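You operate a simulated robot arm through the tools that you are given. There is no shell and no other tool. Be economical: measure what you need, move in short steps, check, and stop when the job is done.

Carry out the task below with a simulated two-armed robot. There is one attempt and no reset: what you move stays moved.

Task
Pick up the carton marked "Clip" from the plywood table with one hand, pass it to the other hand and put it on the top of the brake cart. Set down upright: carton.

The check looks at the end state, three seconds after you hand in, the way a careful person would. Anything else that was tipped, shoved, dropped, spilled or broken makes it a failure.

Robot
Two 7-joint arms with two-finger parallel grippers on one trunk, on a base that drives. Base frame: it is fixed to the floor where the robot stands at the start and does not move with it; the origin is under the middle of the robot, x ahead of it, y to its left, z up; the surface under the hand at the start is at about z = 0.88. Lengths are in m, angles in rad, forces in N, time in s.
The left shoulder is at the start at [0.059, 0.174, 1.234], the right one opposite. With the tool pointing down near the work surface each hand reaches from about 0.22 to 0.68 m from the robot's upright axis, wherever it stands, measured 20 degrees to its own side. Places, roughly: top of the brake cart [1, 0.4, 0.8]. Payload 3.6 kg a hand.
Tool frame (each hand has its own): the origin (TCP) lies between the finger pads and is the grasp point; the fingertips stand 0.03 m ahead of it; z points along the fingers, y is the line along which they close. The gripper opens to 0.11 m. The fingers are 0.02 m wide and 0.01 m thick; the gripper's body (0.048 by 0.112 m) begins 0.055 m behind the TCP.
Orientation is that of the tool frame in the base frame, as [roll, pitch, yaw] about the fixed x, y, z axes, in that order (R = Rz(yaw) Ry(pitch) Rx(roll)). With the fingers straight down and closing along the base's y, the tool's x points along the base's -x, its y along +y and its z along -z.

Tools
- The arms move only by the tool servo_tool. It takes "left_increments", "right_increments" or both (then of equal length, played together; a hand with none holds still); each is a list of rows, each a list of 7 numbers: the shift along the tool's x, y, z in units of 200 mm (1.0 is 200 mm), then the turn, a rotation vector about the tool's x, y, z in units of 120 degrees (1.0 is 120 degrees), then the gripper command, from -1 (shut) to 1 (fully open), values between in proportion. In form: [[x, y, z, rx, ry, rz, grip], ...]. A call has 1 to 8 rows; each row is the pose to reach, as a shift and turn from the pose commanded when the call began, along the tool's axes at that moment. A call with a number of a shift or a turn outside -1 to 1 is refused whole. A row lasts 0.2 s, in which the tool goes at most 0.05 m and 0.15 rad; a call with a longer step from one row to the next is refused whole, and so is a gripper value outside its range. Where a pose cannot be reached the arm comes as near as it can. A force on the tool above 40 N (or 10 N above the force at the start of the call, whichever is more), or a blocked arm, ends the call early, and 0.2 s more pass. Each finger travels about 0.153 m/s and halts on what it meets, pressing with about 33 N; the grip force reading is that of the motor and also rises with nothing between the fingers. The clock runs only during rows and for 0.2 s after the last one: add rows that repeat a pose to give the fingers time. It gives the time, the measured TCP pose, the force on the tool (base axes), the opening and the grip force at its end, in the units of the frame above (readings bear some noise), with the torque about the TCP (base axes, N m) and any sound that the robot's microphone picked up.
- Cameras (640 x 400 px; columns grow to the right, rows downward): "scene" is now at [0.1373, 0.0122, 1.385]; the picture's right is [0.14, -0.99, 0.00], its down [-0.76, -0.11, -0.64] and it looks along [0.63, 0.09, -0.77] (base axes); focal length 219 px, centre (320, 200). "left" rides on the left gripper at [0.073, -0.017, -0.103] in its tool frame; the picture's right is [0.23, 0.97, 0.00], its down [-0.76, 0.18, -0.62] and it looks along [-0.61, 0.14, 0.78] (tool axes); focal length 222 px, centre (320, 200). "right" rides on the right gripper at [0.073, 0.017, -0.103] in its tool frame; the picture's right is [-0.23, 0.97, 0.00], its down [-0.76, -0.18, -0.62] and it looks along [-0.61, -0.14, 0.78] (tool axes); focal length 222 px, centre (320, 200). There is no depth. A picture from a camera that has moved, and an enlarged one, comes with that camera's place and axes in the base frame and with its lens.
- snapshot(camera): a new picture of that camera. The clock stands still meanwhile.
- move_column(by): slides the trunk up (or, below 0, down) by that many m; the arms and the scene camera ride with it, the base frame stays. It gives what a move gives, with no picture.
- drive_base(legs): drives the robot by 1 to 6 legs, each [ahead, left, turn to the left] in m, m and rad, along the robot's own axes; the way and the turn of a leg run together, so that a leg with both is an arc; at most 1.5 m and 3.142 rad a leg. The arms and the cameras ride along, it lands a little off, and it stops where it bumps. It gives what a move gives.
- head_to(pan, tilt): turns the head with the scene camera to pan (to the left, within 1.501 rad either way) and tilt (down, from -0.506 to 1.204), counted from straight ahead of the robot. It gives what a move gives.
- inspect(camera, box): a new picture of the part [left, top, right, bottom] of that camera's present view, enlarged. The clock stands still meanwhile.
- sign_off(): hands the job in; it is judged then, once.

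Go step by step. Nothing tells you exact positions but the pictures and the camera data: compare them with the known pose of the tool, close in by small moves and look again before you grip or let go. The budget is 120 turns and 108 pictures, counting those below and the enlarged ones. Unless the task says otherwise, let go and move clear before handing in.

The tools are called after ">>>" as a command line: name --argument value ..., lists and objects as JSON in quotes. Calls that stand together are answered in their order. servo_tool: Moves the arms, as the interface text tells. Its arguments: {"type":"object","properties":{"left_increments":{"type":"array","items":{"type":"array","items":{"type":"number"}}},"right_increments":{"type":"array","items":{"type":"array","items":{"type":"number"}}}},"required":[]} The other tools are called the same way: move_column (by) slides the trunk up or down; drive_base (legs) drives the base; head_to (pan, tilt) turns the head that bears the scene camera; snapshot (camera) takes a picture; inspect (camera, box) takes an enlarged picture of a part of a camera's view; sign_off () hands the job in.

At the start:

```text
time: 0.0
left_tool_pos: [0.5109, 0.2934, 1.1589]
left_orientation: [-3.141, -0.001, -3.141]
left_wrist_force: [0.8, -0.5, 0.0]
left_ft_torque: [-0.01, -0.04, -0.04]
left_width: 0.1102
left_grip_force: 0.1
right_tool_pos: [0.4423, -0.123, 1.1039]
right_orientation: [3.141, -0.002, -3.141]
right_wrist_force: [-0.4, 0.9, -0.7]
right_ft_torque: [0.02, 0.01, 0.0]
right_width: 0.1098
right_grip_force: 0.0
trunk travel left (down, up): [-0.35, 0.413]
robot x, y, heading: [0.0001, -0.003, -0.001]
head pan, tilt: [0.145, 0.876]
```

scene: 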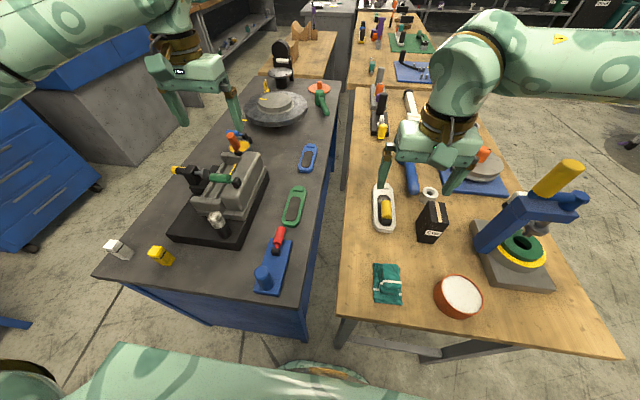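
right: 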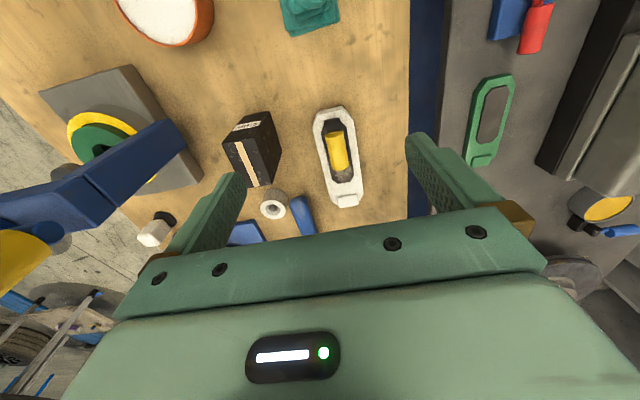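
left: 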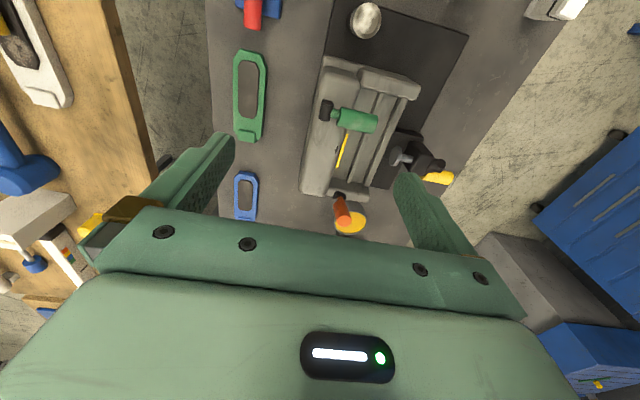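

The black carton near (432,222) in the scene view is probably "Clip"; I'll enlarge that and the region around the brake cart to check.

>>> inspect --camera "scene" --box '[340, 150, 500, 250]'

>>> inspect --camera "scene" --box '[180, 40, 380, 165]'

>>> inspect --camera "right" --box '[180, 80, 380, 205]'

```text
4.00 times, centred on (420, 200) of scene
camera zoom: at [0.1373, 0.0122, 1.385], right [0.14, -0.99, 0.0], down [-0.76, -0.11, -0.64], along [0.63, 0.09, -0.77], focal length 875 px, centre (-80, 200)
```

zoom: 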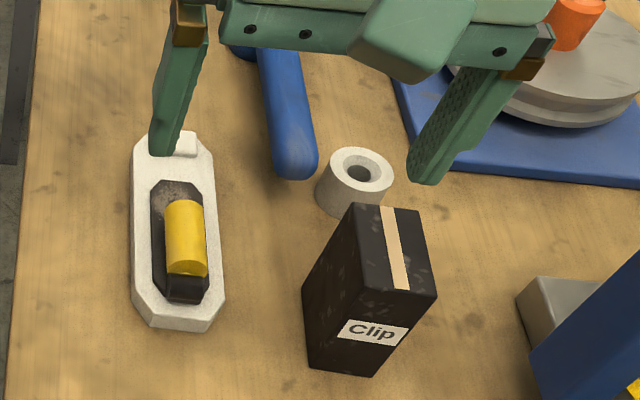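

```text
3.20 times, centred on (280, 102) of scene
camera zoom: at [0.1373, 0.0122, 1.385], right [0.14, -0.99, 0.0], down [-0.76, -0.11, -0.64], along [0.63, 0.09, -0.77], focal length 700 px, centre (448, 512)
```

zoom: 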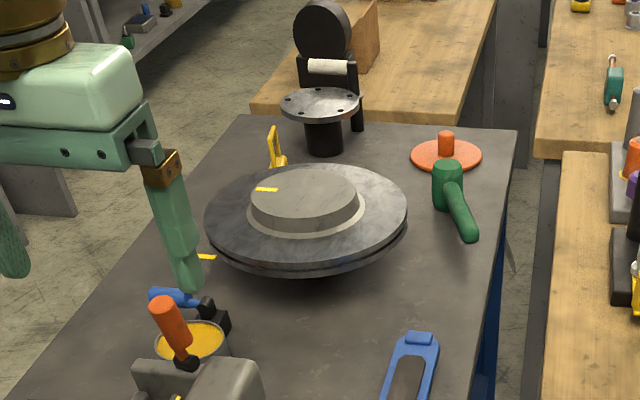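

```text
3.20 times, centred on (280, 142) of right
camera zoom: at [0.3718, -0.1044, 1.2084], right [0.23, 0.97, 0.0], down [0.76, -0.18, 0.62], along [0.61, -0.14, -0.78], focal length 711 px, centre (448, 384)
```

zoom: 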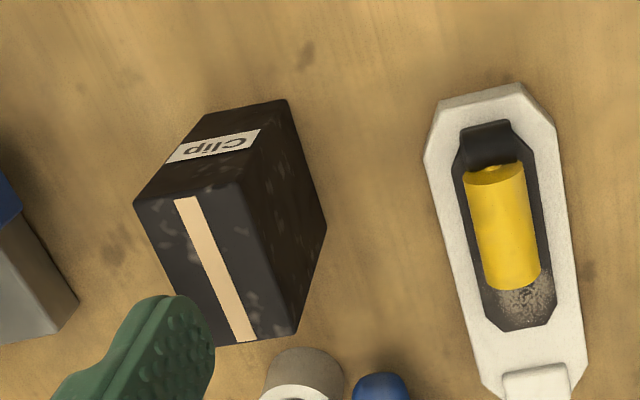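

The carton "Clip" is the black box, about 0.068 × 0.038 × 0.09 m, with its top centre near (0.49, -0.23, 0.95). The brake cart is the dark table on the left. The right hand will take the carton from above, the left will take it from the near side, tilted, and then set it on the cart. I'll move over the carton first.

>>> servo_tool --right_increments '[[-0.1, -0.18, 0, 0, 0, 0, 0.6], [-0.2, -0.36, 0, 0, 0, 0, 0.45], [-0.31, -0.535, 0, 0, 0, 0, 0.45], [-0.31, -0.535, 0, 0, 0, 0, 0.45]]'

>>> snapshot --camera "right"

>>> snapshot --camera "scene"

```text
time: 1.0
left_tool_pos: [0.5117, 0.2938, 1.1579]
left_orientation: [3.141, -0.001, -3.14]
left_wrist_force: [-0.4, 0.6, -0.4]
left_ft_torque: [0.0, 0.01, -0.02]
left_width: 0.1099
left_grip_force: 0.1
right_tool_pos: [0.5059, -0.2268, 1.1048]
right_orientation: [3.141, 0.0, -3.14]
right_wrist_force: [0.8, 0.6, 0.1]
right_ft_torque: [0.0, 0.0, 0.0]
right_width: 0.0799
right_grip_force: 0.0
trunk travel left (down, up): [-0.35, 0.413]
robot x, y, heading: [0.0007, 0.0014, -0.001]
head pan, tilt: [0.145, 0.876]
```

```text
101 pictures are left
camera right: at [0.4343, -0.21, 1.2102], right [0.23, 0.97, 0.0], down [0.76, -0.18, 0.62], along [0.61, -0.14, -0.78], focal length 222 px, centre (320, 200)
```

right: 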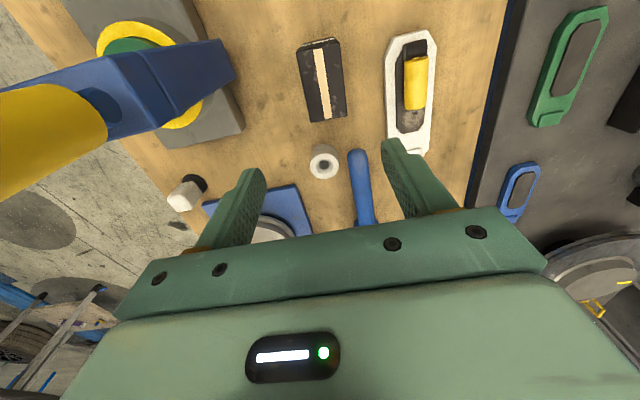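

```text
100 pictures are left
camera scene: at [0.1371, 0.0127, 1.385], right [0.15, -0.99, 0.0], down [-0.76, -0.11, -0.64], along [0.63, 0.09, -0.77], focal length 219 px, centre (320, 200)
```

scene: 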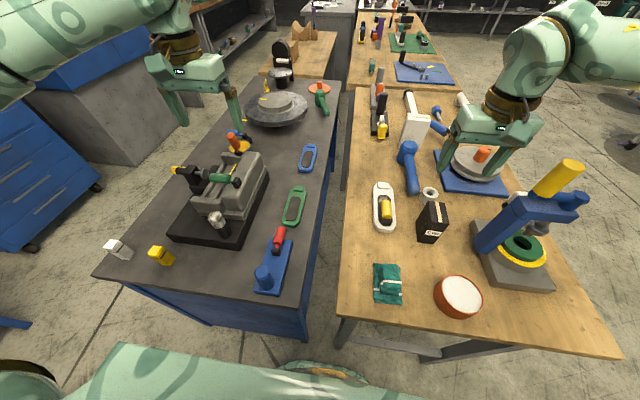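

The hand is over the carton. I'll lower it part way, to tips at about 0.985, and check alignment and clearance from the press arm.

>>> servo_tool --right_increments '[[0.015, 0, 0.2, 0, 0, 0, 0.45], [0.03, 0, 0.43, 0, 0, 0, 0.45], [0.03, 0, 0.43, 0, 0, 0, 0.45]]'

>>> snapshot --camera "right"

>>> inspect --camera "scene" --box '[380, 130, 540, 260]'

```text
time: 1.8
left_tool_pos: [0.5111, 0.2951, 1.1584]
left_orientation: [3.141, 0.0, -3.14]
left_wrist_force: [0.0, -0.3, -0.1]
left_ft_torque: [0.01, -0.01, -0.01]
left_width: 0.1099
left_grip_force: 0.0
right_tool_pos: [0.4977, -0.226, 1.0183]
right_orientation: [3.141, 0.001, 3.141]
right_wrist_force: [0.6, 0.8, -0.1]
right_ft_torque: [-0.01, 0.0, -0.02]
right_width: 0.08
right_grip_force: 0.2
trunk travel left (down, up): [-0.35, 0.413]
robot x, y, heading: [0.0005, -0.0006, 0.002]
head pan, tilt: [0.145, 0.876]
```

```text
99 pictures are left
camera right: at [0.4283, -0.2087, 1.1235], right [0.23, 0.97, 0.0], down [0.76, -0.18, 0.62], along [0.61, -0.14, -0.78], focal length 222 px, centre (320, 200)
```

right: 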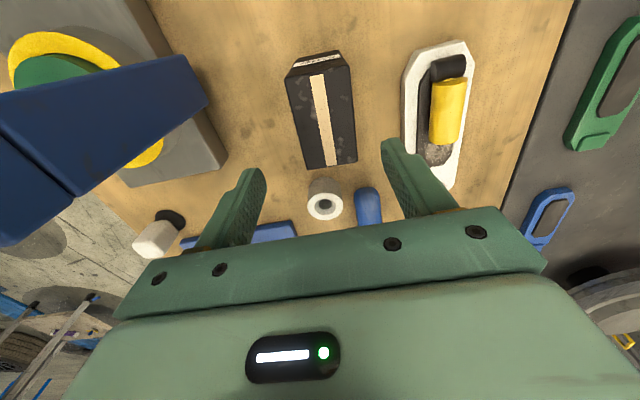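

```text
3.08 times, centred on (460, 195) of scene
camera zoom: at [0.137, 0.0123, 1.3851], right [0.14, -0.99, 0.0], down [-0.76, -0.11, -0.64], along [0.63, 0.09, -0.77], focal length 673 px, centre (-111, 215)
```

zoom: 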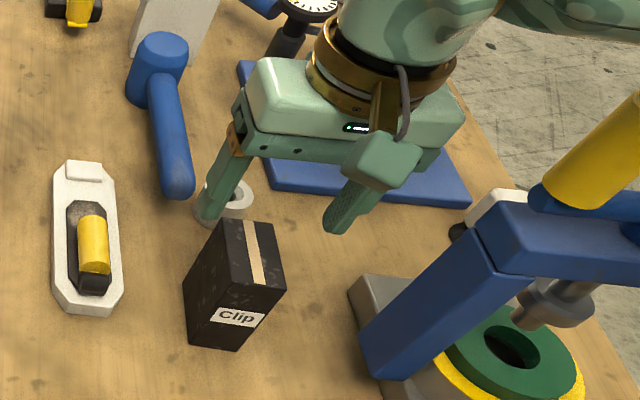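

Carton axis sits near y = -0.219 with yaw about -0.09 rad. I'll correct for that and descend to TCP z ≈ 0.945, leaving the lower half free for the left hand.

>>> servo_tool --right_increments '[[0, 0.035, 0.1, 0, 0, 0.043, 0.45], [0, 0.035, 0.2, 0, 0, 0.043, 0.45], [0, 0.035, 0.3, 0, 0, 0.043, 0.45], [0, 0.035, 0.37, 0, 0, 0.043, 0.45], [0, 0.035, 0.37, 0, 0, 0.043, 0.45]]'

>>> snapshot --camera "right"

>>> inspect --camera "scene" --box '[380, 150, 540, 260]'

```text
time: 3.2
left_tool_pos: [0.5074, 0.303, 1.1556]
left_orientation: [-3.135, 0.002, -3.138]
left_wrist_force: [1.0, 0.4, -0.9]
left_ft_torque: [-0.02, 0.05, -0.01]
left_width: 0.1098
left_grip_force: 0.1
right_tool_pos: [0.5119, -0.2083, 0.9709]
right_orientation: [3.127, 0.053, 3.059]
right_wrist_force: [0.4, -0.1, -0.3]
right_ft_torque: [0.04, 0.05, -0.03]
right_width: 0.0798
right_grip_force: 0.0
trunk travel left (down, up): [-0.35, 0.413]
robot x, y, heading: [0.003, -0.0008, 0.0]
head pan, tilt: [0.145, 0.876]
stopped in row 5 (right hand): the arm was blocked; the commanded pose is now the measured one
```

```text
97 pictures are left
camera right: at [0.4377, -0.1848, 1.0705], right [0.31, 0.95, 0.03], down [0.71, -0.25, 0.66], along [0.64, -0.18, -0.75], focal length 222 px, centre (320, 200)
```

right: 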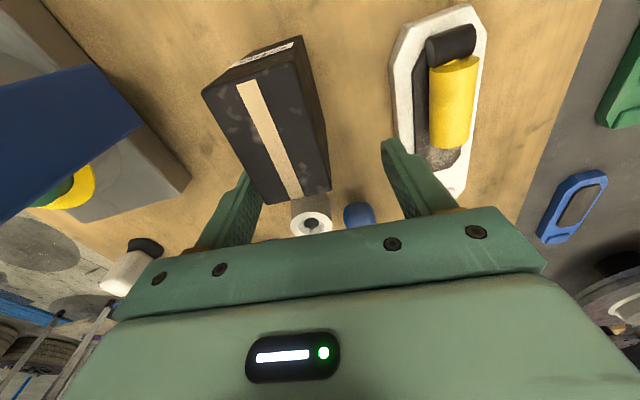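

```text
3.64 times, centred on (460, 205) of scene
camera zoom: at [0.1347, 0.022, 1.3845], right [0.15, -0.99, 0.01], down [-0.76, -0.12, -0.64], along [0.63, 0.09, -0.77], focal length 796 px, centre (-189, 182)
```

zoom: 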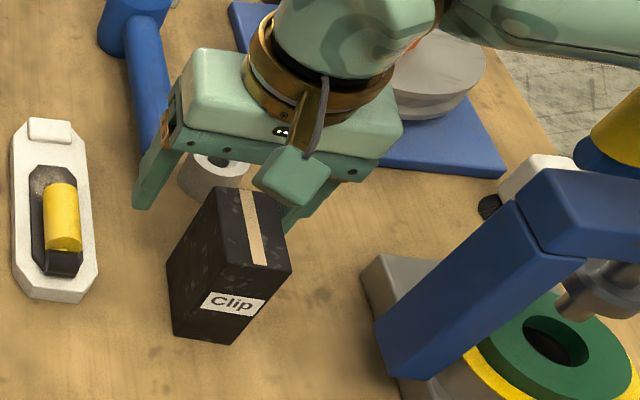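

The right arm was blocked above the carton with no force at the hand, and the trunk shifted slightly left, so an arm link has met something on the right. I'll look there before moving.

>>> head_to --pan -0.8 --tilt 0.6

>>> snapshot --camera "scene"

```text
time: 4.4
left_tool_pos: [0.5104, 0.2957, 1.1591]
left_orientation: [-3.14, 0.001, -3.14]
left_wrist_force: [-0.3, 0.9, -0.7]
left_ft_torque: [-0.01, -0.01, -0.05]
left_width: 0.1102
left_grip_force: 0.0
right_tool_pos: [0.5086, -0.2172, 0.9593]
right_orientation: [3.13, 0.032, 3.054]
right_wrist_force: [0.1, 0.1, 0.3]
right_ft_torque: [-0.05, -0.01, 0.01]
right_width: 0.0798
right_grip_force: 0.0
trunk travel left (down, up): [-0.35, 0.413]
robot x, y, heading: [-0.0, -0.0018, 0.006]
head pan, tilt: [-0.799, 0.6]
```

```text
95 pictures are left
camera scene: at [0.1225, -0.0612, 1.408], right [-0.72, -0.7, 0.0], down [-0.39, 0.4, -0.83], along [0.58, -0.59, -0.56], focal length 219 px, centre (320, 200)
```

scene: 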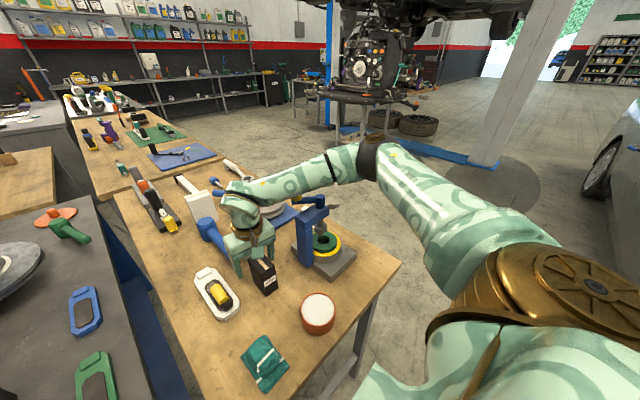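

>>> inspect --camera "scene" --box '[200, 130, 400, 300]'

```text
2.35 times, centred on (300, 215) of scene
camera zoom: at [0.1225, -0.0612, 1.408], right [-0.72, -0.7, 0.0], down [-0.39, 0.4, -0.83], along [0.58, -0.59, -0.56], focal length 515 px, centre (367, 165)
```

zoom: 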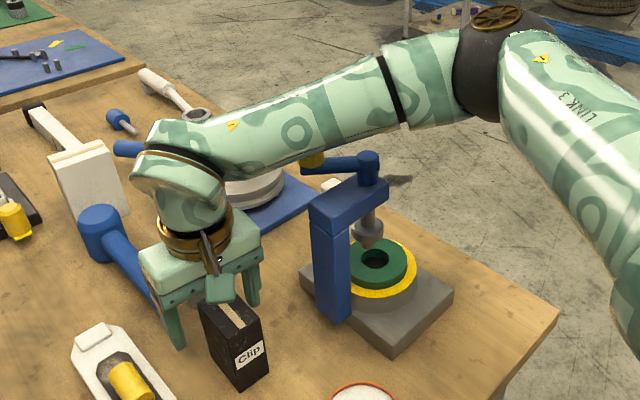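

The right forearm was resting against the press's yellow handle. I'll lift the hand straight up off it, then look at the press.

>>> servo_tool --right_increments '[[0, 0, -0.2, 0, 0, 0, 0.45], [0, 0, -0.4, 0, 0, 0, 0.45], [0, 0, -0.6, 0, 0, 0, 0.45], [0, 0, -0.75, 0, 0, 0, 0.45], [0, 0, -0.75, 0, 0, 0, 0.45]]'

>>> inspect --camera "scene" --box '[200, 130, 400, 300]'

```text
time: 5.6
left_tool_pos: [0.511, 0.2953, 1.1587]
left_orientation: [-3.141, -0.001, -3.139]
left_wrist_force: [-0.9, -0.7, 0.9]
left_ft_torque: [-0.02, 0.0, 0.0]
left_width: 0.1102
left_grip_force: 0.1
right_tool_pos: [0.5054, -0.2195, 1.1082]
right_orientation: [3.127, 0.032, 3.055]
right_wrist_force: [-0.2, 0.7, 0.0]
right_ft_torque: [-0.04, 0.03, 0.0]
right_width: 0.0799
right_grip_force: 0.0
trunk travel left (down, up): [-0.35, 0.413]
robot x, y, heading: [-0.0013, 0.0012, -0.002]
head pan, tilt: [-0.799, 0.6]
```

```text
2.35 times, centred on (300, 215) of scene
camera zoom: at [0.1233, -0.0621, 1.4079], right [-0.72, -0.7, 0.0], down [-0.39, 0.4, -0.82], along [0.58, -0.59, -0.57], focal length 515 px, centre (367, 165)
```

zoom: 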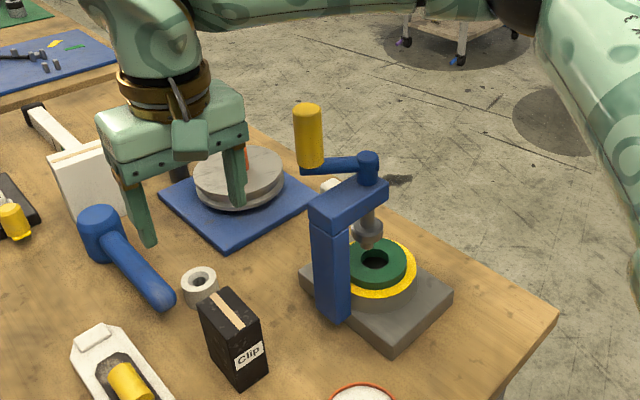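

The press is undisturbed. Raising the trunk will lift the elbow so the forearm slopes down over the handle, so I'll raise it 0.28 m.

>>> move_column --by 0.28

>>> servo_tool --right_increments '[[0, 0, 0.25, 0, 0, 0, 0.45], [0, 0, 0.5, 0, 0, 0, 0.45], [0, 0, 0.75, 0, 0, 0, 0.45], [0, 0, 1.0, 0, 0, 0, 0.45], [0, 0, 1.0, 0, 0, 0, 0.45]]'

>>> snapshot --camera "scene"

```text
time: 8.5
left_tool_pos: [0.5118, 0.2951, 1.4379]
left_orientation: [-3.141, 0.0, -3.14]
left_wrist_force: [-0.1, 0.5, 0.2]
left_ft_torque: [-0.01, -0.02, -0.01]
left_width: 0.1101
left_grip_force: 0.0
right_tool_pos: [0.504, -0.2187, 1.3893]
right_orientation: [3.127, 0.031, 3.054]
right_wrist_force: [-0.3, -0.2, -0.2]
right_ft_torque: [0.01, -0.03, 0.01]
right_width: 0.08
right_grip_force: 0.0
trunk travel left (down, up): [-0.63, 0.133]
robot x, y, heading: [-0.0031, 0.0034, 0.001]
head pan, tilt: [-0.799, 0.6]
```

```text
time: 9.7
left_tool_pos: [0.5104, 0.2947, 1.4384]
left_orientation: [-3.14, 0.0, -3.141]
left_wrist_force: [-0.1, 0.5, 0.3]
left_ft_torque: [-0.02, -0.02, -0.02]
left_width: 0.11
left_grip_force: 0.1
right_tool_pos: [0.5111, -0.2174, 1.1874]
right_orientation: [3.129, 0.032, 3.056]
right_wrist_force: [0.4, 0.5, -0.5]
right_ft_torque: [0.02, 0.02, 0.0]
right_width: 0.0799
right_grip_force: 0.1
trunk travel left (down, up): [-0.63, 0.133]
robot x, y, heading: [0.0021, -0.0009, 0.001]
head pan, tilt: [-0.799, 0.6]
```

```text
92 pictures are left
camera scene: at [0.0751, -0.0619, 1.6898], right [-0.72, -0.7, 0.0], down [-0.39, 0.4, -0.83], along [0.58, -0.59, -0.56], focal length 219 px, centre (320, 200)
```

scene: 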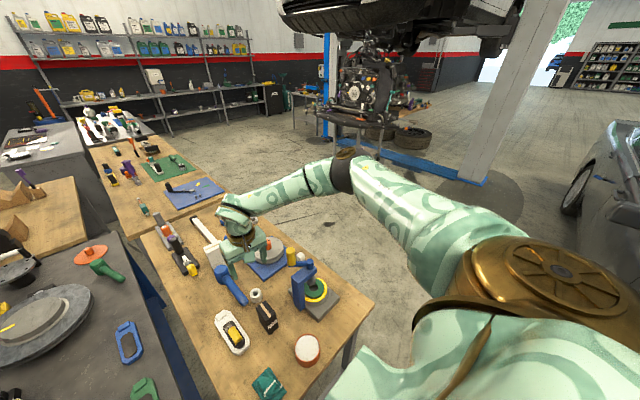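

The forearm now slopes clear of the handle. I'll level the hand, correct x and descend to z ≈ 1.05, then check.

>>> servo_tool --right_increments '[[0.03, -0.005, 0.2, -0.006, -0.015, 0, 0.45], [0.05, -0.008, 0.4, -0.006, -0.015, 0, 0.45], [0.05, -0.008, 0.65, -0.006, -0.015, 0, 0.45], [0.05, -0.008, 0.65, -0.006, -0.015, 0, 0.45]]'

>>> inspect --camera "scene" --box '[200, 140, 380, 340]'

>>> snapshot --camera "right"

```text
time: 10.7
left_tool_pos: [0.5104, 0.2945, 1.4379]
left_orientation: [3.141, -0.001, -3.14]
left_wrist_force: [0.2, -0.6, -0.2]
left_ft_torque: [-0.01, 0.04, -0.01]
left_width: 0.1096
left_grip_force: 0.1
right_tool_pos: [0.5047, -0.215, 1.0593]
right_orientation: [3.116, 0.063, 3.054]
right_wrist_force: [0.1, 0.6, -0.4]
right_ft_torque: [0.03, 0.0, -0.03]
right_width: 0.0797
right_grip_force: 0.1
trunk travel left (down, up): [-0.63, 0.133]
robot x, y, heading: [0.0011, 0.0021, -0.005]
head pan, tilt: [-0.799, 0.6]
```

```text
2.00 times, centred on (290, 240) of scene
camera zoom: at [0.0753, -0.0623, 1.6898], right [-0.72, -0.7, 0.0], down [-0.39, 0.4, -0.82], along [0.58, -0.59, -0.57], focal length 438 px, centre (380, 120)
```

zoom: 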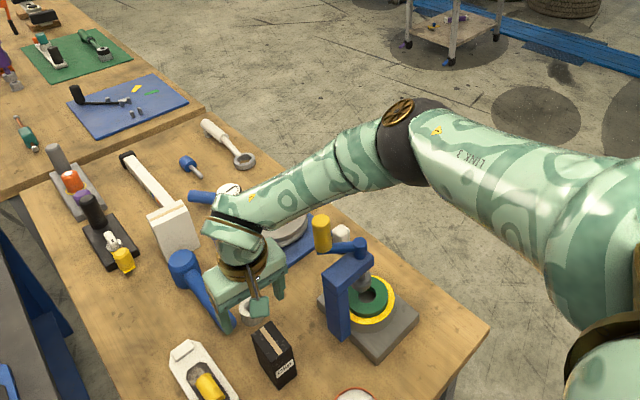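

```text
90 pictures are left
camera right: at [0.4291, -0.1931, 1.1592], right [0.31, 0.95, 0.04], down [0.7, -0.26, 0.67], along [0.64, -0.18, -0.75], focal length 222 px, centre (320, 200)
```

right: 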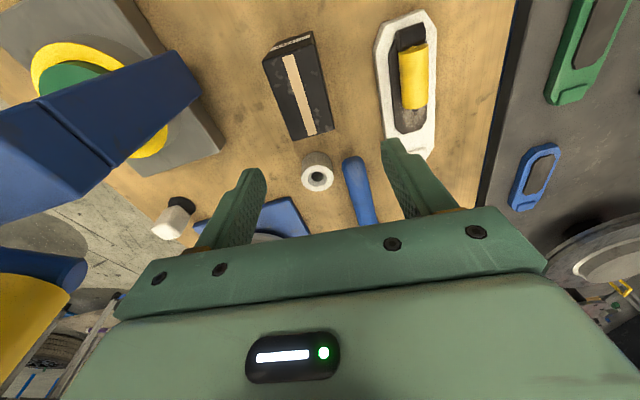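

The forearm still runs close over the press handle, so I'd rather change where I stand so that it comes in from behind instead. I'll raise the hand and trunk, drive a little left and turn right.

>>> servo_tool --right_increments '[[0, 0, -0.25, 0.012, 0.03, 0, 0.45], [0, 0, -0.5, 0.012, 0.03, 0, 0.45], [0, 0, -0.75, 0.012, 0.03, 0, 0.45], [0, 0, -1.0, 0.012, 0.03, 0, 0.45], [0, 0, -1.0, 0.012, 0.03, 0, 0.45]]'

>>> move_column --by 0.1

>>> drive_base --legs '[[0, 0.12, 0], [0, 0, -0.5]]'

>>> snapshot --camera "scene"

```text
time: 11.9
left_tool_pos: [0.5111, 0.2943, 1.4377]
left_orientation: [-3.141, 0.002, -3.139]
left_wrist_force: [0.5, 0.0, -0.1]
left_ft_torque: [0.01, 0.05, -0.01]
left_width: 0.1101
left_grip_force: 0.0
right_tool_pos: [0.4915, -0.2218, 1.2594]
right_orientation: [3.139, -0.001, 3.053]
right_wrist_force: [0.6, -0.3, -0.1]
right_ft_torque: [0.0, 0.02, -0.03]
right_width: 0.0798
right_grip_force: 0.0
trunk travel left (down, up): [-0.63, 0.133]
robot x, y, heading: [0.0002, 0.0019, -0.001]
head pan, tilt: [-0.799, 0.6]
```

```text
time: 13.2
left_tool_pos: [0.5113, 0.2937, 1.5374]
left_orientation: [3.141, 0.0, -3.14]
left_wrist_force: [0.7, 0.0, -0.3]
left_ft_torque: [-0.02, 0.0, 0.01]
left_width: 0.11
left_grip_force: 0.1
right_tool_pos: [0.4918, -0.2208, 1.359]
right_orientation: [-3.141, 0.002, 3.053]
right_wrist_force: [0.6, 0.0, -1.0]
right_ft_torque: [-0.01, 0.05, 0.0]
right_width: 0.0798
right_grip_force: 0.1
trunk travel left (down, up): [-0.73, 0.033]
robot x, y, heading: [-0.0005, -0.0008, 0.001]
head pan, tilt: [-0.799, 0.6]
```

```text
time: 15.9
left_tool_pos: [0.5892, 0.128, 1.5389]
left_orientation: [-3.139, 0.0, 2.632]
left_wrist_force: [0.7, 0.1, -0.2]
left_ft_torque: [-0.06, -0.03, -0.01]
left_width: 0.11
left_grip_force: 0.1
right_tool_pos: [0.3212, -0.3114, 1.3586]
right_orientation: [3.141, 0.002, 2.545]
right_wrist_force: [0.3, 0.2, 0.2]
right_ft_torque: [0.04, 0.01, 0.01]
right_width: 0.0797
right_grip_force: 0.0
trunk travel left (down, up): [-0.73, 0.033]
robot x, y, heading: [-0.0018, 0.1175, -0.511]
head pan, tilt: [-0.799, 0.6]
```

```text
89 pictures are left
camera scene: at [0.0338, 0.0316, 1.7897], right [-0.97, -0.26, 0.0], down [-0.15, 0.55, -0.83], along [0.21, -0.8, -0.56], focal length 219 px, centre (320, 200)
```

scene: 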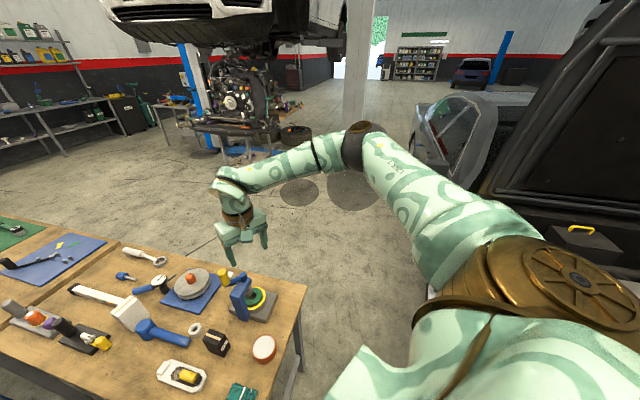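

The base has turned. I'll bring the right hand back over the carton at height, with yaw restored, and turn the head to watch.

>>> servo_tool --right_increments '[[-0.096, 0.177, 0, 0, 0, -0.048, 0.45], [-0.193, 0.353, 0, 0, 0, -0.096, 0.45], [-0.289, 0.53, 0, 0, 0, -0.145, 0.45], [-0.386, 0.706, 0, 0, 0, -0.193, 0.45], [-0.482, 0.883, 0, 0, 0, -0.241, 0.45], [-0.482, 0.883, 0, 0, 0, -0.241, 0.45]]'

>>> move_column --by -0.2

>>> head_to --pan -0.2 --tilt 0.75

>>> snapshot --camera "scene"

>>> snapshot --camera "right"

```text
time: 17.3
left_tool_pos: [0.5919, 0.129, 1.5367]
left_orientation: [-3.139, -0.001, 2.633]
left_wrist_force: [0.1, 0.5, -0.8]
left_ft_torque: [-0.01, 0.01, 0.02]
left_width: 0.11
left_grip_force: 0.1
right_tool_pos: [0.4095, -0.2259, 1.3366]
right_orientation: [-3.138, 0.001, 2.965]
right_wrist_force: [0.9, -0.5, 0.0]
right_ft_torque: [-0.01, -0.01, -0.01]
right_width: 0.0799
right_grip_force: 0.0
right hand out of reach, approached as far as the arm can: row 3, 4, 5, 6
trunk travel left (down, up): [-0.73, 0.033]
robot x, y, heading: [-0.0019, 0.1229, -0.513]
head pan, tilt: [-0.799, 0.6]
```

```text
time: 19.4
left_tool_pos: [0.5898, 0.1278, 1.3383]
left_orientation: [-3.141, 0.001, 2.635]
left_wrist_force: [-0.4, -1.0, -0.2]
left_ft_torque: [-0.01, -0.01, -0.01]
left_width: 0.1101
left_grip_force: 0.0
right_tool_pos: [0.4084, -0.226, 1.1398]
right_orientation: [-3.14, 0.002, 2.963]
right_wrist_force: [0.0, -0.6, 0.2]
right_ft_torque: [0.0, 0.01, 0.04]
right_width: 0.0798
right_grip_force: 0.1
trunk travel left (down, up): [-0.53, 0.233]
robot x, y, heading: [-0.0001, 0.1179, -0.504]
head pan, tilt: [-0.799, 0.6]
```

```text
time: 20.4
left_tool_pos: [0.5899, 0.1279, 1.3379]
left_orientation: [-3.141, 0.0, 2.631]
left_wrist_force: [0.0, -0.2, -0.2]
left_ft_torque: [-0.04, 0.02, -0.02]
left_width: 0.1102
left_grip_force: 0.0
right_tool_pos: [0.4086, -0.2252, 1.1399]
right_orientation: [-3.141, 0.003, 2.963]
right_wrist_force: [0.7, 0.0, 0.1]
right_ft_torque: [-0.03, -0.02, -0.04]
right_width: 0.0797
right_grip_force: 0.0
trunk travel left (down, up): [-0.53, 0.233]
robot x, y, heading: [-0.0024, 0.1203, -0.508]
head pan, tilt: [-0.201, 0.75]
```

```text
88 pictures are left
camera scene: at [0.0811, 0.0575, 1.5765], right [-0.65, -0.76, 0.0], down [-0.52, 0.45, -0.73], along [0.55, -0.48, -0.68], focal length 219 px, centre (320, 200)
```

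scene: 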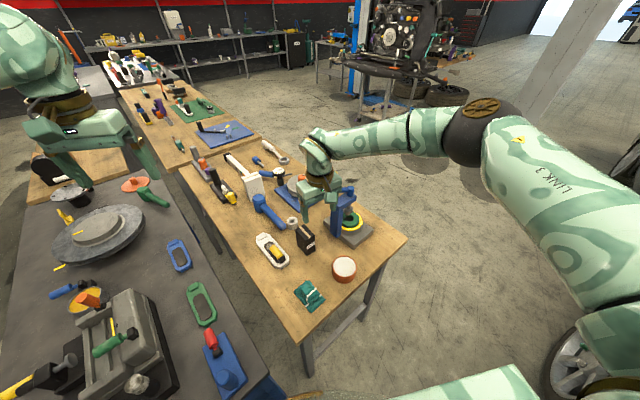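

```text
87 pictures are left
camera right: at [0.3423, -0.1947, 1.2446], right [0.4, 0.92, 0.0], down [0.72, -0.31, 0.62], along [0.57, -0.25, -0.78], focal length 222 px, centre (320, 200)
```

right: 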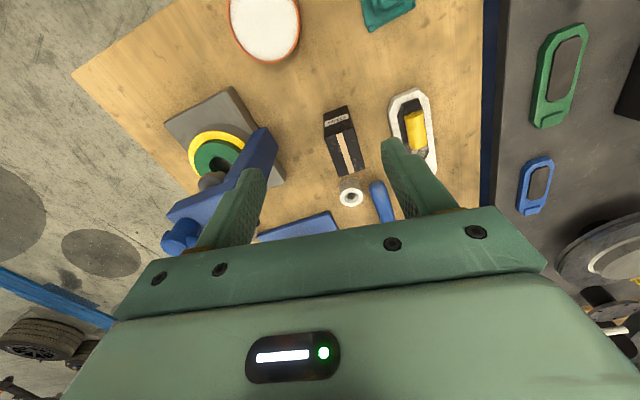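

Forearm direction is better now, running back and to the right. I'll move to directly above the carton at z 1.14 and check clearance from the handle.

>>> servo_tool --right_increments '[[-0.15, 0.037, 0, 0, 0, -0.014, 0.45], [-0.3, 0.074, 0, 0, 0, -0.028, 0.45], [-0.445, 0.11, 0, 0, 0, -0.0415, 0.45], [-0.445, 0.11, 0, 0, 0, -0.0415, 0.45]]'

>>> inspect --camera "scene" --box '[240, 110, 440, 280]'

>>> snapshot --camera "right"

```text
time: 21.4
left_tool_pos: [0.5886, 0.128, 1.338]
left_orientation: [-3.142, 0.001, 2.633]
left_wrist_force: [0.0, -0.1, 0.1]
left_ft_torque: [0.01, -0.01, 0.01]
left_width: 0.1099
left_grip_force: 0.0
right_tool_pos: [0.4197, -0.226, 1.1404]
right_orientation: [-3.137, 0.003, 2.973]
right_wrist_force: [-0.1, 0.8, 0.4]
right_ft_torque: [0.02, 0.0, 0.0]
right_width: 0.0798
right_grip_force: 0.0
right hand out of reach, approached as far as the arm can: row 1, 2, 3, 4
trunk travel left (down, up): [-0.53, 0.233]
robot x, y, heading: [-0.0008, 0.1233, -0.505]
head pan, tilt: [-0.201, 0.75]
```

```text
2.35 times, centred on (340, 195) of scene
camera zoom: at [0.0811, 0.0576, 1.5765], right [-0.65, -0.76, 0.0], down [-0.52, 0.45, -0.73], along [0.55, -0.48, -0.68], focal length 515 px, centre (273, 212)
```

zoom: 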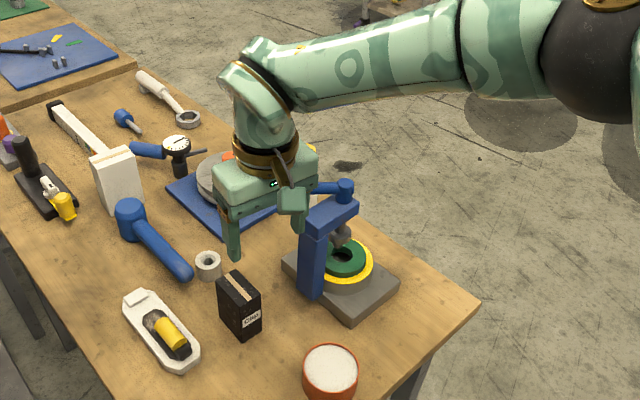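

```text
85 pictures are left
camera right: at [0.352, -0.195, 1.2449], right [0.39, 0.92, 0.0], down [0.72, -0.3, 0.63], along [0.58, -0.24, -0.78], focal length 222 px, centre (320, 200)
```

right: 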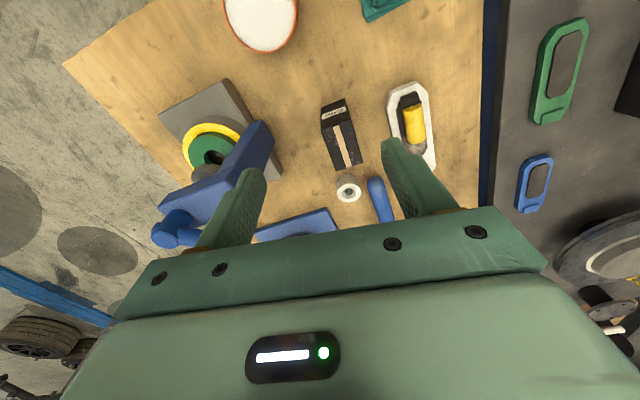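

The right arm cannot reach there without its forearm crossing the press. I'll swap roles: the left hand picks from above, since its forearm comes from the clear left side, and the right hand takes over. I'll raise the trunk, turn back and drive right.

>>> move_column --by 0.2

>>> drive_base --legs '[[0, 0, 0.505], [0, -0.55, 0]]'

>>> head_to --pan 0.3 --tilt 0.9

>>> snapshot --camera "scene"

>>> snapshot --camera "left"

```text
time: 23.6
left_tool_pos: [0.588, 0.1275, 1.5387]
left_orientation: [3.142, 0.0, 2.632]
left_wrist_force: [-0.6, -0.1, -0.1]
left_ft_torque: [-0.01, -0.03, 0.01]
left_width: 0.11
left_grip_force: 0.1
right_tool_pos: [0.4174, -0.224, 1.3511]
right_orientation: [-3.133, 0.021, 2.972]
right_wrist_force: [0.2, -0.2, 0.2]
right_ft_torque: [0.01, 0.0, -0.01]
right_width: 0.0797
right_grip_force: 0.1
trunk travel left (down, up): [-0.73, 0.033]
robot x, y, heading: [-0.0012, 0.12, -0.512]
head pan, tilt: [-0.201, 0.75]
```

```text
time: 28.2
left_tool_pos: [0.5085, -0.1323, 1.5387]
left_orientation: [-3.14, -0.001, 3.13]
left_wrist_force: [0.4, 1.1, 0.2]
left_ft_torque: [-0.01, 0.0, -0.03]
left_width: 0.11
left_grip_force: 0.1
right_tool_pos: [0.5247, -0.5228, 1.3498]
right_orientation: [-3.131, 0.021, -2.813]
right_wrist_force: [0.4, -0.6, -0.2]
right_ft_torque: [0.0, 0.01, -0.02]
right_width: 0.0801
right_grip_force: 0.0
trunk travel left (down, up): [-0.73, 0.033]
robot x, y, heading: [-0.0058, -0.4234, -0.013]
head pan, tilt: [-0.201, 0.75]
```

```text
time: 29.1
left_tool_pos: [0.5075, -0.1341, 1.5374]
left_orientation: [3.141, 0.0, 3.131]
left_wrist_force: [0.0, 0.0, 0.4]
left_ft_torque: [0.0, 0.0, 0.0]
left_width: 0.1099
left_grip_force: 0.0
right_tool_pos: [0.5249, -0.5256, 1.3501]
right_orientation: [-3.134, 0.021, -2.815]
right_wrist_force: [0.0, -0.1, 0.1]
right_ft_torque: [0.0, 0.04, -0.04]
right_width: 0.0797
right_grip_force: 0.0
trunk travel left (down, up): [-0.73, 0.033]
robot x, y, heading: [-0.0076, -0.419, -0.014]
head pan, tilt: [0.3, 0.901]
```

```text
84 pictures are left
camera scene: at [0.0774, -0.3995, 1.7649], right [0.28, -0.96, 0.0], down [-0.75, -0.22, -0.62], along [0.6, 0.18, -0.78], focal length 219 px, centre (320, 200)
```

scene: 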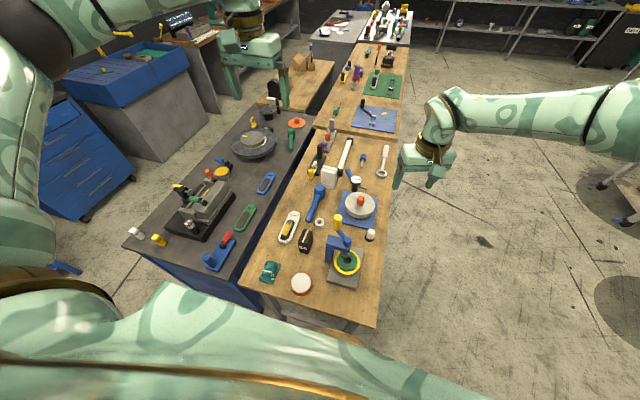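

```text
83 pictures are left
camera left: at [0.4349, -0.1503, 1.6419], right [-0.22, 0.98, 0.0], down [0.76, 0.17, 0.62], along [0.61, 0.13, -0.78], focal length 222 px, centre (320, 200)
```

left: 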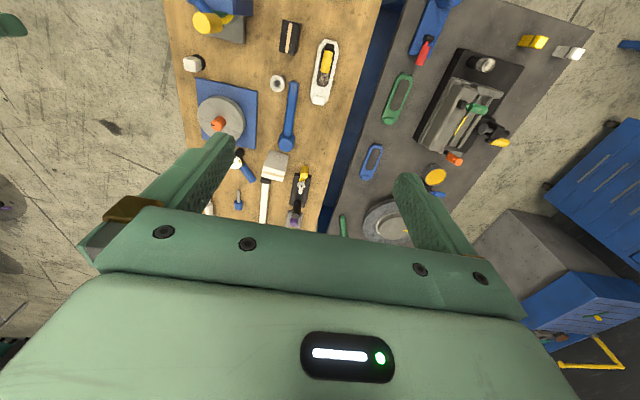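

Everything is clear. The left hand shifts over the carton, the right hand rises out of the way, then the trunk comes down.

>>> servo_tool --left_increments '[[0.01, -0.1, 0.1, 0, 0, 0.01, 0.45], [0.02, -0.2, 0.2, 0, 0, 0.02, 0.45], [0.03, -0.32, 0.35, 0, 0, 0.03, 0.45], [0.035, -0.43, 0.5, 0, 0, 0.038, 0.45], [0.035, -0.43, 0.5, 0, 0, 0.038, 0.45]]' --right_increments '[[0, 0, -0.15, 0, 0, 0, 0.45], [0, 0, -0.3, 0, 0, 0, 0.45], [0, 0, -0.45, 0, 0, 0, 0.45], [0, 0, -0.6, 0, 0, 0, 0.45], [0, 0, -0.6, 0, 0, 0, 0.45]]'

>>> move_column --by -0.25

>>> snapshot --camera "scene"

>>> snapshot --camera "left"

```text
time: 30.3
left_tool_pos: [0.5008, -0.2199, 1.4391]
left_orientation: [-3.14, -0.002, 3.052]
left_wrist_force: [0.3, 0.3, -0.5]
left_ft_torque: [-0.03, 0.01, 0.0]
left_width: 0.0797
left_grip_force: 0.0
right_tool_pos: [0.5135, -0.5349, 1.4136]
right_orientation: [-3.13, 0.022, -2.816]
right_wrist_force: [0.1, 0.0, 0.0]
right_ft_torque: [0.01, 0.01, 0.01]
right_width: 0.0799
right_grip_force: 0.0
right hand out of reach, approached as far as the arm can: row 1, 2, 3, 4, 5
trunk travel left (down, up): [-0.73, 0.033]
robot x, y, heading: [-0.0056, -0.4233, -0.015]
head pan, tilt: [0.3, 0.901]
```

```text
time: 32.9
left_tool_pos: [0.4991, -0.2193, 1.1877]
left_orientation: [-3.141, 0.001, 3.052]
left_wrist_force: [0.3, -0.1, -0.1]
left_ft_torque: [-0.01, 0.0, 0.0]
left_width: 0.0798
left_grip_force: 0.0
right_tool_pos: [0.5141, -0.5352, 1.1649]
right_orientation: [-3.131, 0.021, -2.814]
right_wrist_force: [-0.5, -0.8, 0.4]
right_ft_torque: [0.02, 0.01, -0.02]
right_width: 0.0799
right_grip_force: 0.0
trunk travel left (down, up): [-0.48, 0.283]
robot x, y, heading: [-0.0091, -0.4219, -0.011]
head pan, tilt: [0.3, 0.901]
```

```text
82 pictures are left
camera scene: at [0.093, -0.3995, 1.5145], right [0.28, -0.96, 0.0], down [-0.75, -0.22, -0.62], along [0.6, 0.18, -0.78], focal length 219 px, centre (320, 200)
```

scene: 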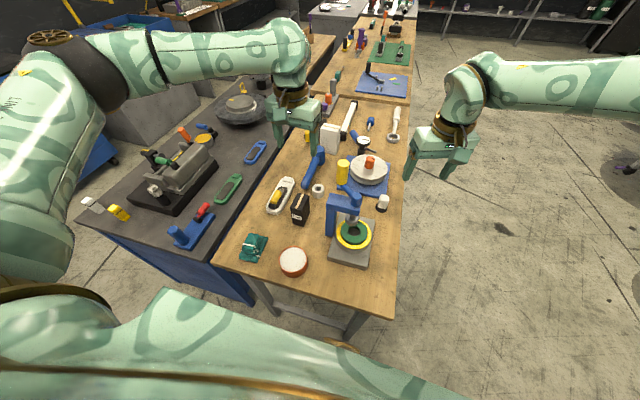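

```text
81 pictures are left
camera left: at [0.4256, -0.2302, 1.2921], right [-0.14, 0.99, 0.0], down [0.77, 0.11, 0.62], along [0.62, 0.09, -0.78], focal length 222 px, centre (320, 200)
```

left: 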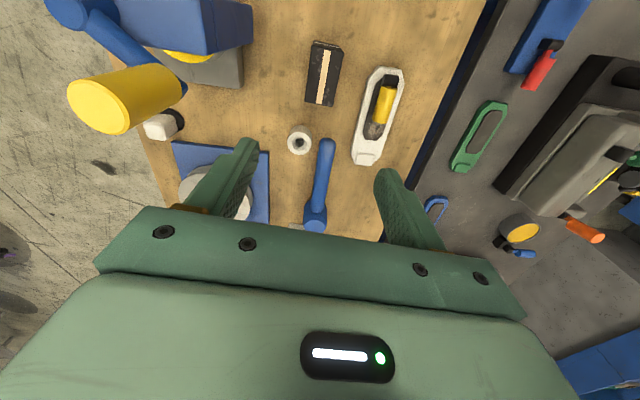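

The left forearm comes in from the clear side and the handle is well away from the gripper. Descending to z ≈ 1.03 for an alignment check.

>>> servo_tool --left_increments '[[0, 0, 0.2, 0, 0, 0, 0.45], [0, 0, 0.4, 0, 0, 0, 0.45], [0, 0, 0.6, 0, 0, 0, 0.45], [0, 0, 0.775, 0, 0, 0, 0.45], [0, 0, 0.775, 0, 0, 0, 0.45]]'

>>> snapshot --camera "left"

>>> inspect --camera "scene" --box '[200, 60, 420, 280]'

```text
time: 34.1
left_tool_pos: [0.4991, -0.2198, 1.0325]
left_orientation: [-3.14, 0.0, 3.05]
left_wrist_force: [0.3, 0.3, 0.7]
left_ft_torque: [0.03, -0.01, 0.02]
left_width: 0.0798
left_grip_force: 0.0
right_tool_pos: [0.5138, -0.5343, 1.1638]
right_orientation: [-3.134, 0.02, -2.813]
right_wrist_force: [0.6, 0.4, -0.2]
right_ft_torque: [0.01, -0.03, -0.01]
right_width: 0.0798
right_grip_force: 0.1
trunk travel left (down, up): [-0.48, 0.283]
robot x, y, heading: [-0.0047, -0.4221, -0.011]
head pan, tilt: [0.3, 0.901]
```

```text
80 pictures are left
camera left: at [0.4263, -0.2309, 1.1356], right [-0.14, 0.99, 0.0], down [0.77, 0.11, 0.62], along [0.62, 0.09, -0.78], focal length 222 px, centre (320, 200)
```

left: 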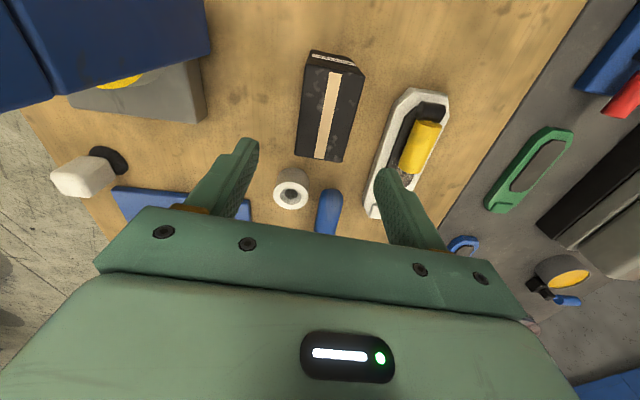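

```text
1.82 times, centred on (310, 170) of scene
camera zoom: at [0.0928, -0.3996, 1.5144], right [0.28, -0.96, 0.0], down [-0.75, -0.22, -0.62], along [0.6, 0.18, -0.78], focal length 398 px, centre (338, 254)
```

zoom: 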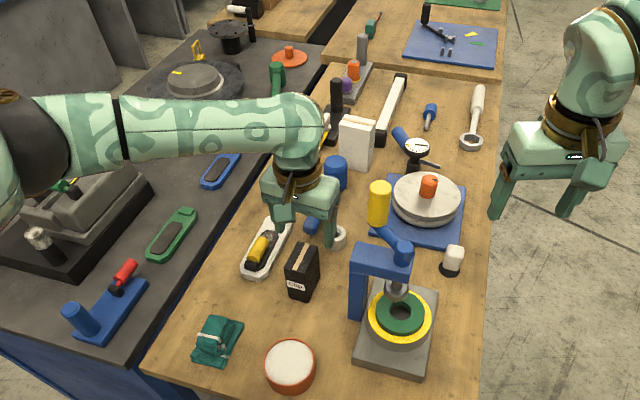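

Nearly aligned. Before the last descent I'll check the left elbow's clearance above the vise.

>>> head_to --pan 0.95 --tilt 0.6

>>> snapshot --camera "scene"

```text
time: 35.1
left_tool_pos: [0.4985, -0.2203, 1.0324]
left_orientation: [3.14, 0.0, 3.051]
left_wrist_force: [-0.5, -0.1, 0.6]
left_ft_torque: [-0.02, -0.01, -0.01]
left_width: 0.0801
left_grip_force: 0.2
right_tool_pos: [0.514, -0.5353, 1.164]
right_orientation: [-3.134, 0.021, -2.814]
right_wrist_force: [-0.5, -0.5, 0.8]
right_ft_torque: [0.01, 0.02, -0.02]
right_width: 0.0796
right_grip_force: 0.0
trunk travel left (down, up): [-0.48, 0.283]
robot x, y, heading: [-0.0057, -0.426, -0.017]
head pan, tilt: [0.949, 0.6]
```

```text
78 pictures are left
camera scene: at [0.0732, -0.3497, 1.5391], right [0.81, -0.59, 0.0], down [-0.34, -0.46, -0.82], along [0.49, 0.66, -0.57], focal length 219 px, centre (320, 200)
```

scene: 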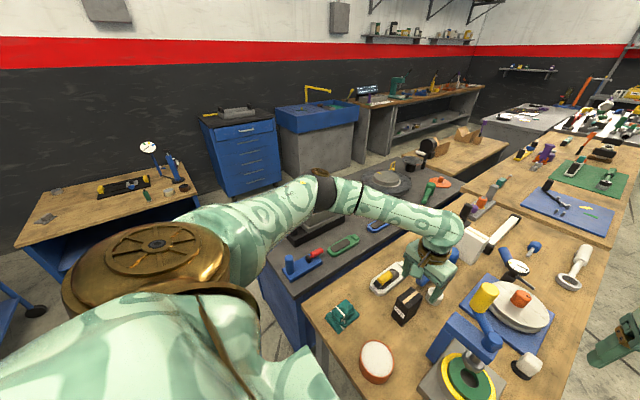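

The elbow is well clear of everything. Descending to the grasp height, TCP z ≈ 0.943, in small steps.

>>> servo_tool --left_increments '[[0, 0.02, 0.1, 0, 0, -0.019, 0.45], [0, 0.02, 0.2, 0, 0, -0.019, 0.45], [0, 0.02, 0.3, 0, 0, -0.019, 0.45], [0, 0.02, 0.4, 0, 0, -0.019, 0.45], [0, 0.02, 0.445, 0, 0, -0.019, 0.45], [0, 0.02, 0.445, 0, 0, -0.019, 0.45]]'

>>> snapshot --camera "left"

>>> inspect --camera "scene" --box '[350, 210, 510, 340]'

```text
time: 36.5
left_tool_pos: [0.4997, -0.2175, 0.9431]
left_orientation: [3.141, 0.0, 3.09]
left_wrist_force: [-0.3, -0.6, 0.1]
left_ft_torque: [0.0, 0.01, 0.01]
left_width: 0.0796
left_grip_force: 0.1
right_tool_pos: [0.5144, -0.5349, 1.165]
right_orientation: [-3.131, 0.02, -2.813]
right_wrist_force: [0.0, -0.4, 0.3]
right_ft_torque: [0.0, 0.0, -0.01]
right_width: 0.0799
right_grip_force: 0.0
trunk travel left (down, up): [-0.48, 0.283]
robot x, y, heading: [-0.0086, -0.4224, -0.01]
head pan, tilt: [0.949, 0.6]
```

```text
77 pictures are left
camera left: at [0.4268, -0.2296, 1.047], right [-0.18, 0.98, 0.0], down [0.77, 0.14, 0.62], along [0.61, 0.11, -0.78], focal length 222 px, centre (320, 200)
```

left: 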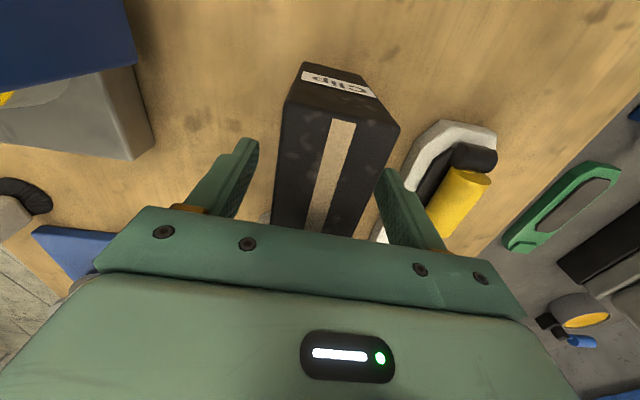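

```text
3.08 times, centred on (430, 275) of scene
camera zoom: at [0.0731, -0.3496, 1.5392], right [0.81, -0.59, 0.0], down [-0.33, -0.46, -0.82], along [0.49, 0.66, -0.57], focal length 673 px, centre (-18, -31)
```

zoom: 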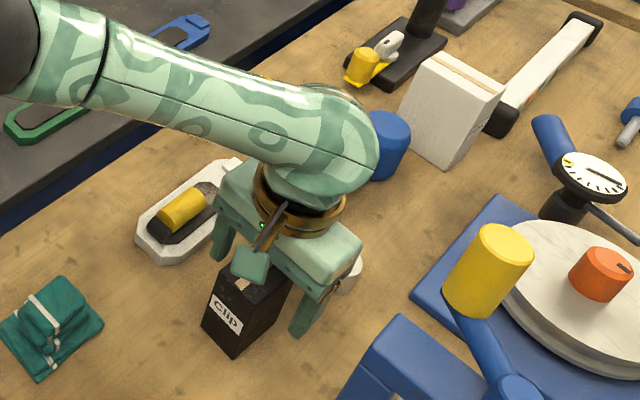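

The carton is centred between the fingers. Closing the left gripper.

>>> servo_tool --left_increments '[[0, 0, 0, 0, 0, 0, -0.2], [0, 0, 0, 0, 0, 0, -1], [0, 0, 0, 0, 0, 0, -1], [0, 0, 0, 0, 0, 0, -1]]'

>>> snapshot --camera "left"

```text
time: 37.5
left_tool_pos: [0.5005, -0.2174, 0.9437]
left_orientation: [-3.141, 0.001, 3.092]
left_wrist_force: [0.3, 0.0, -0.5]
left_ft_torque: [0.06, 0.02, 0.02]
left_width: 0.0399
left_grip_force: 32.8
right_tool_pos: [0.5141, -0.5348, 1.1634]
right_orientation: [-3.134, 0.022, -2.813]
right_wrist_force: [1.0, 0.3, 0.6]
right_ft_torque: [-0.01, -0.02, 0.02]
right_width: 0.0798
right_grip_force: 0.0
trunk travel left (down, up): [-0.48, 0.283]
robot x, y, heading: [-0.0051, -0.4178, -0.013]
head pan, tilt: [0.949, 0.6]
```

```text
75 pictures are left
camera left: at [0.4268, -0.2296, 1.0472], right [-0.18, 0.98, 0.0], down [0.77, 0.14, 0.62], along [0.61, 0.11, -0.78], focal length 222 px, centre (320, 200)
```

left: 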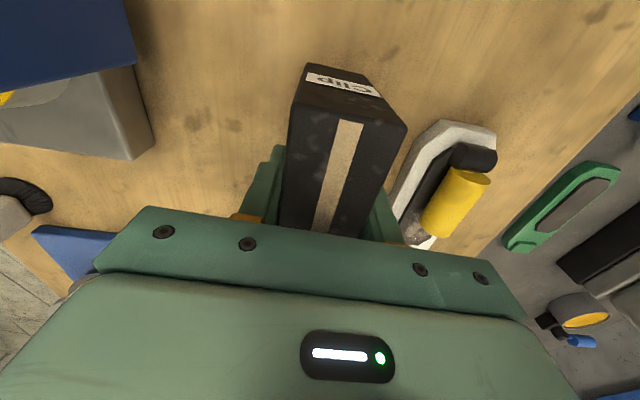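

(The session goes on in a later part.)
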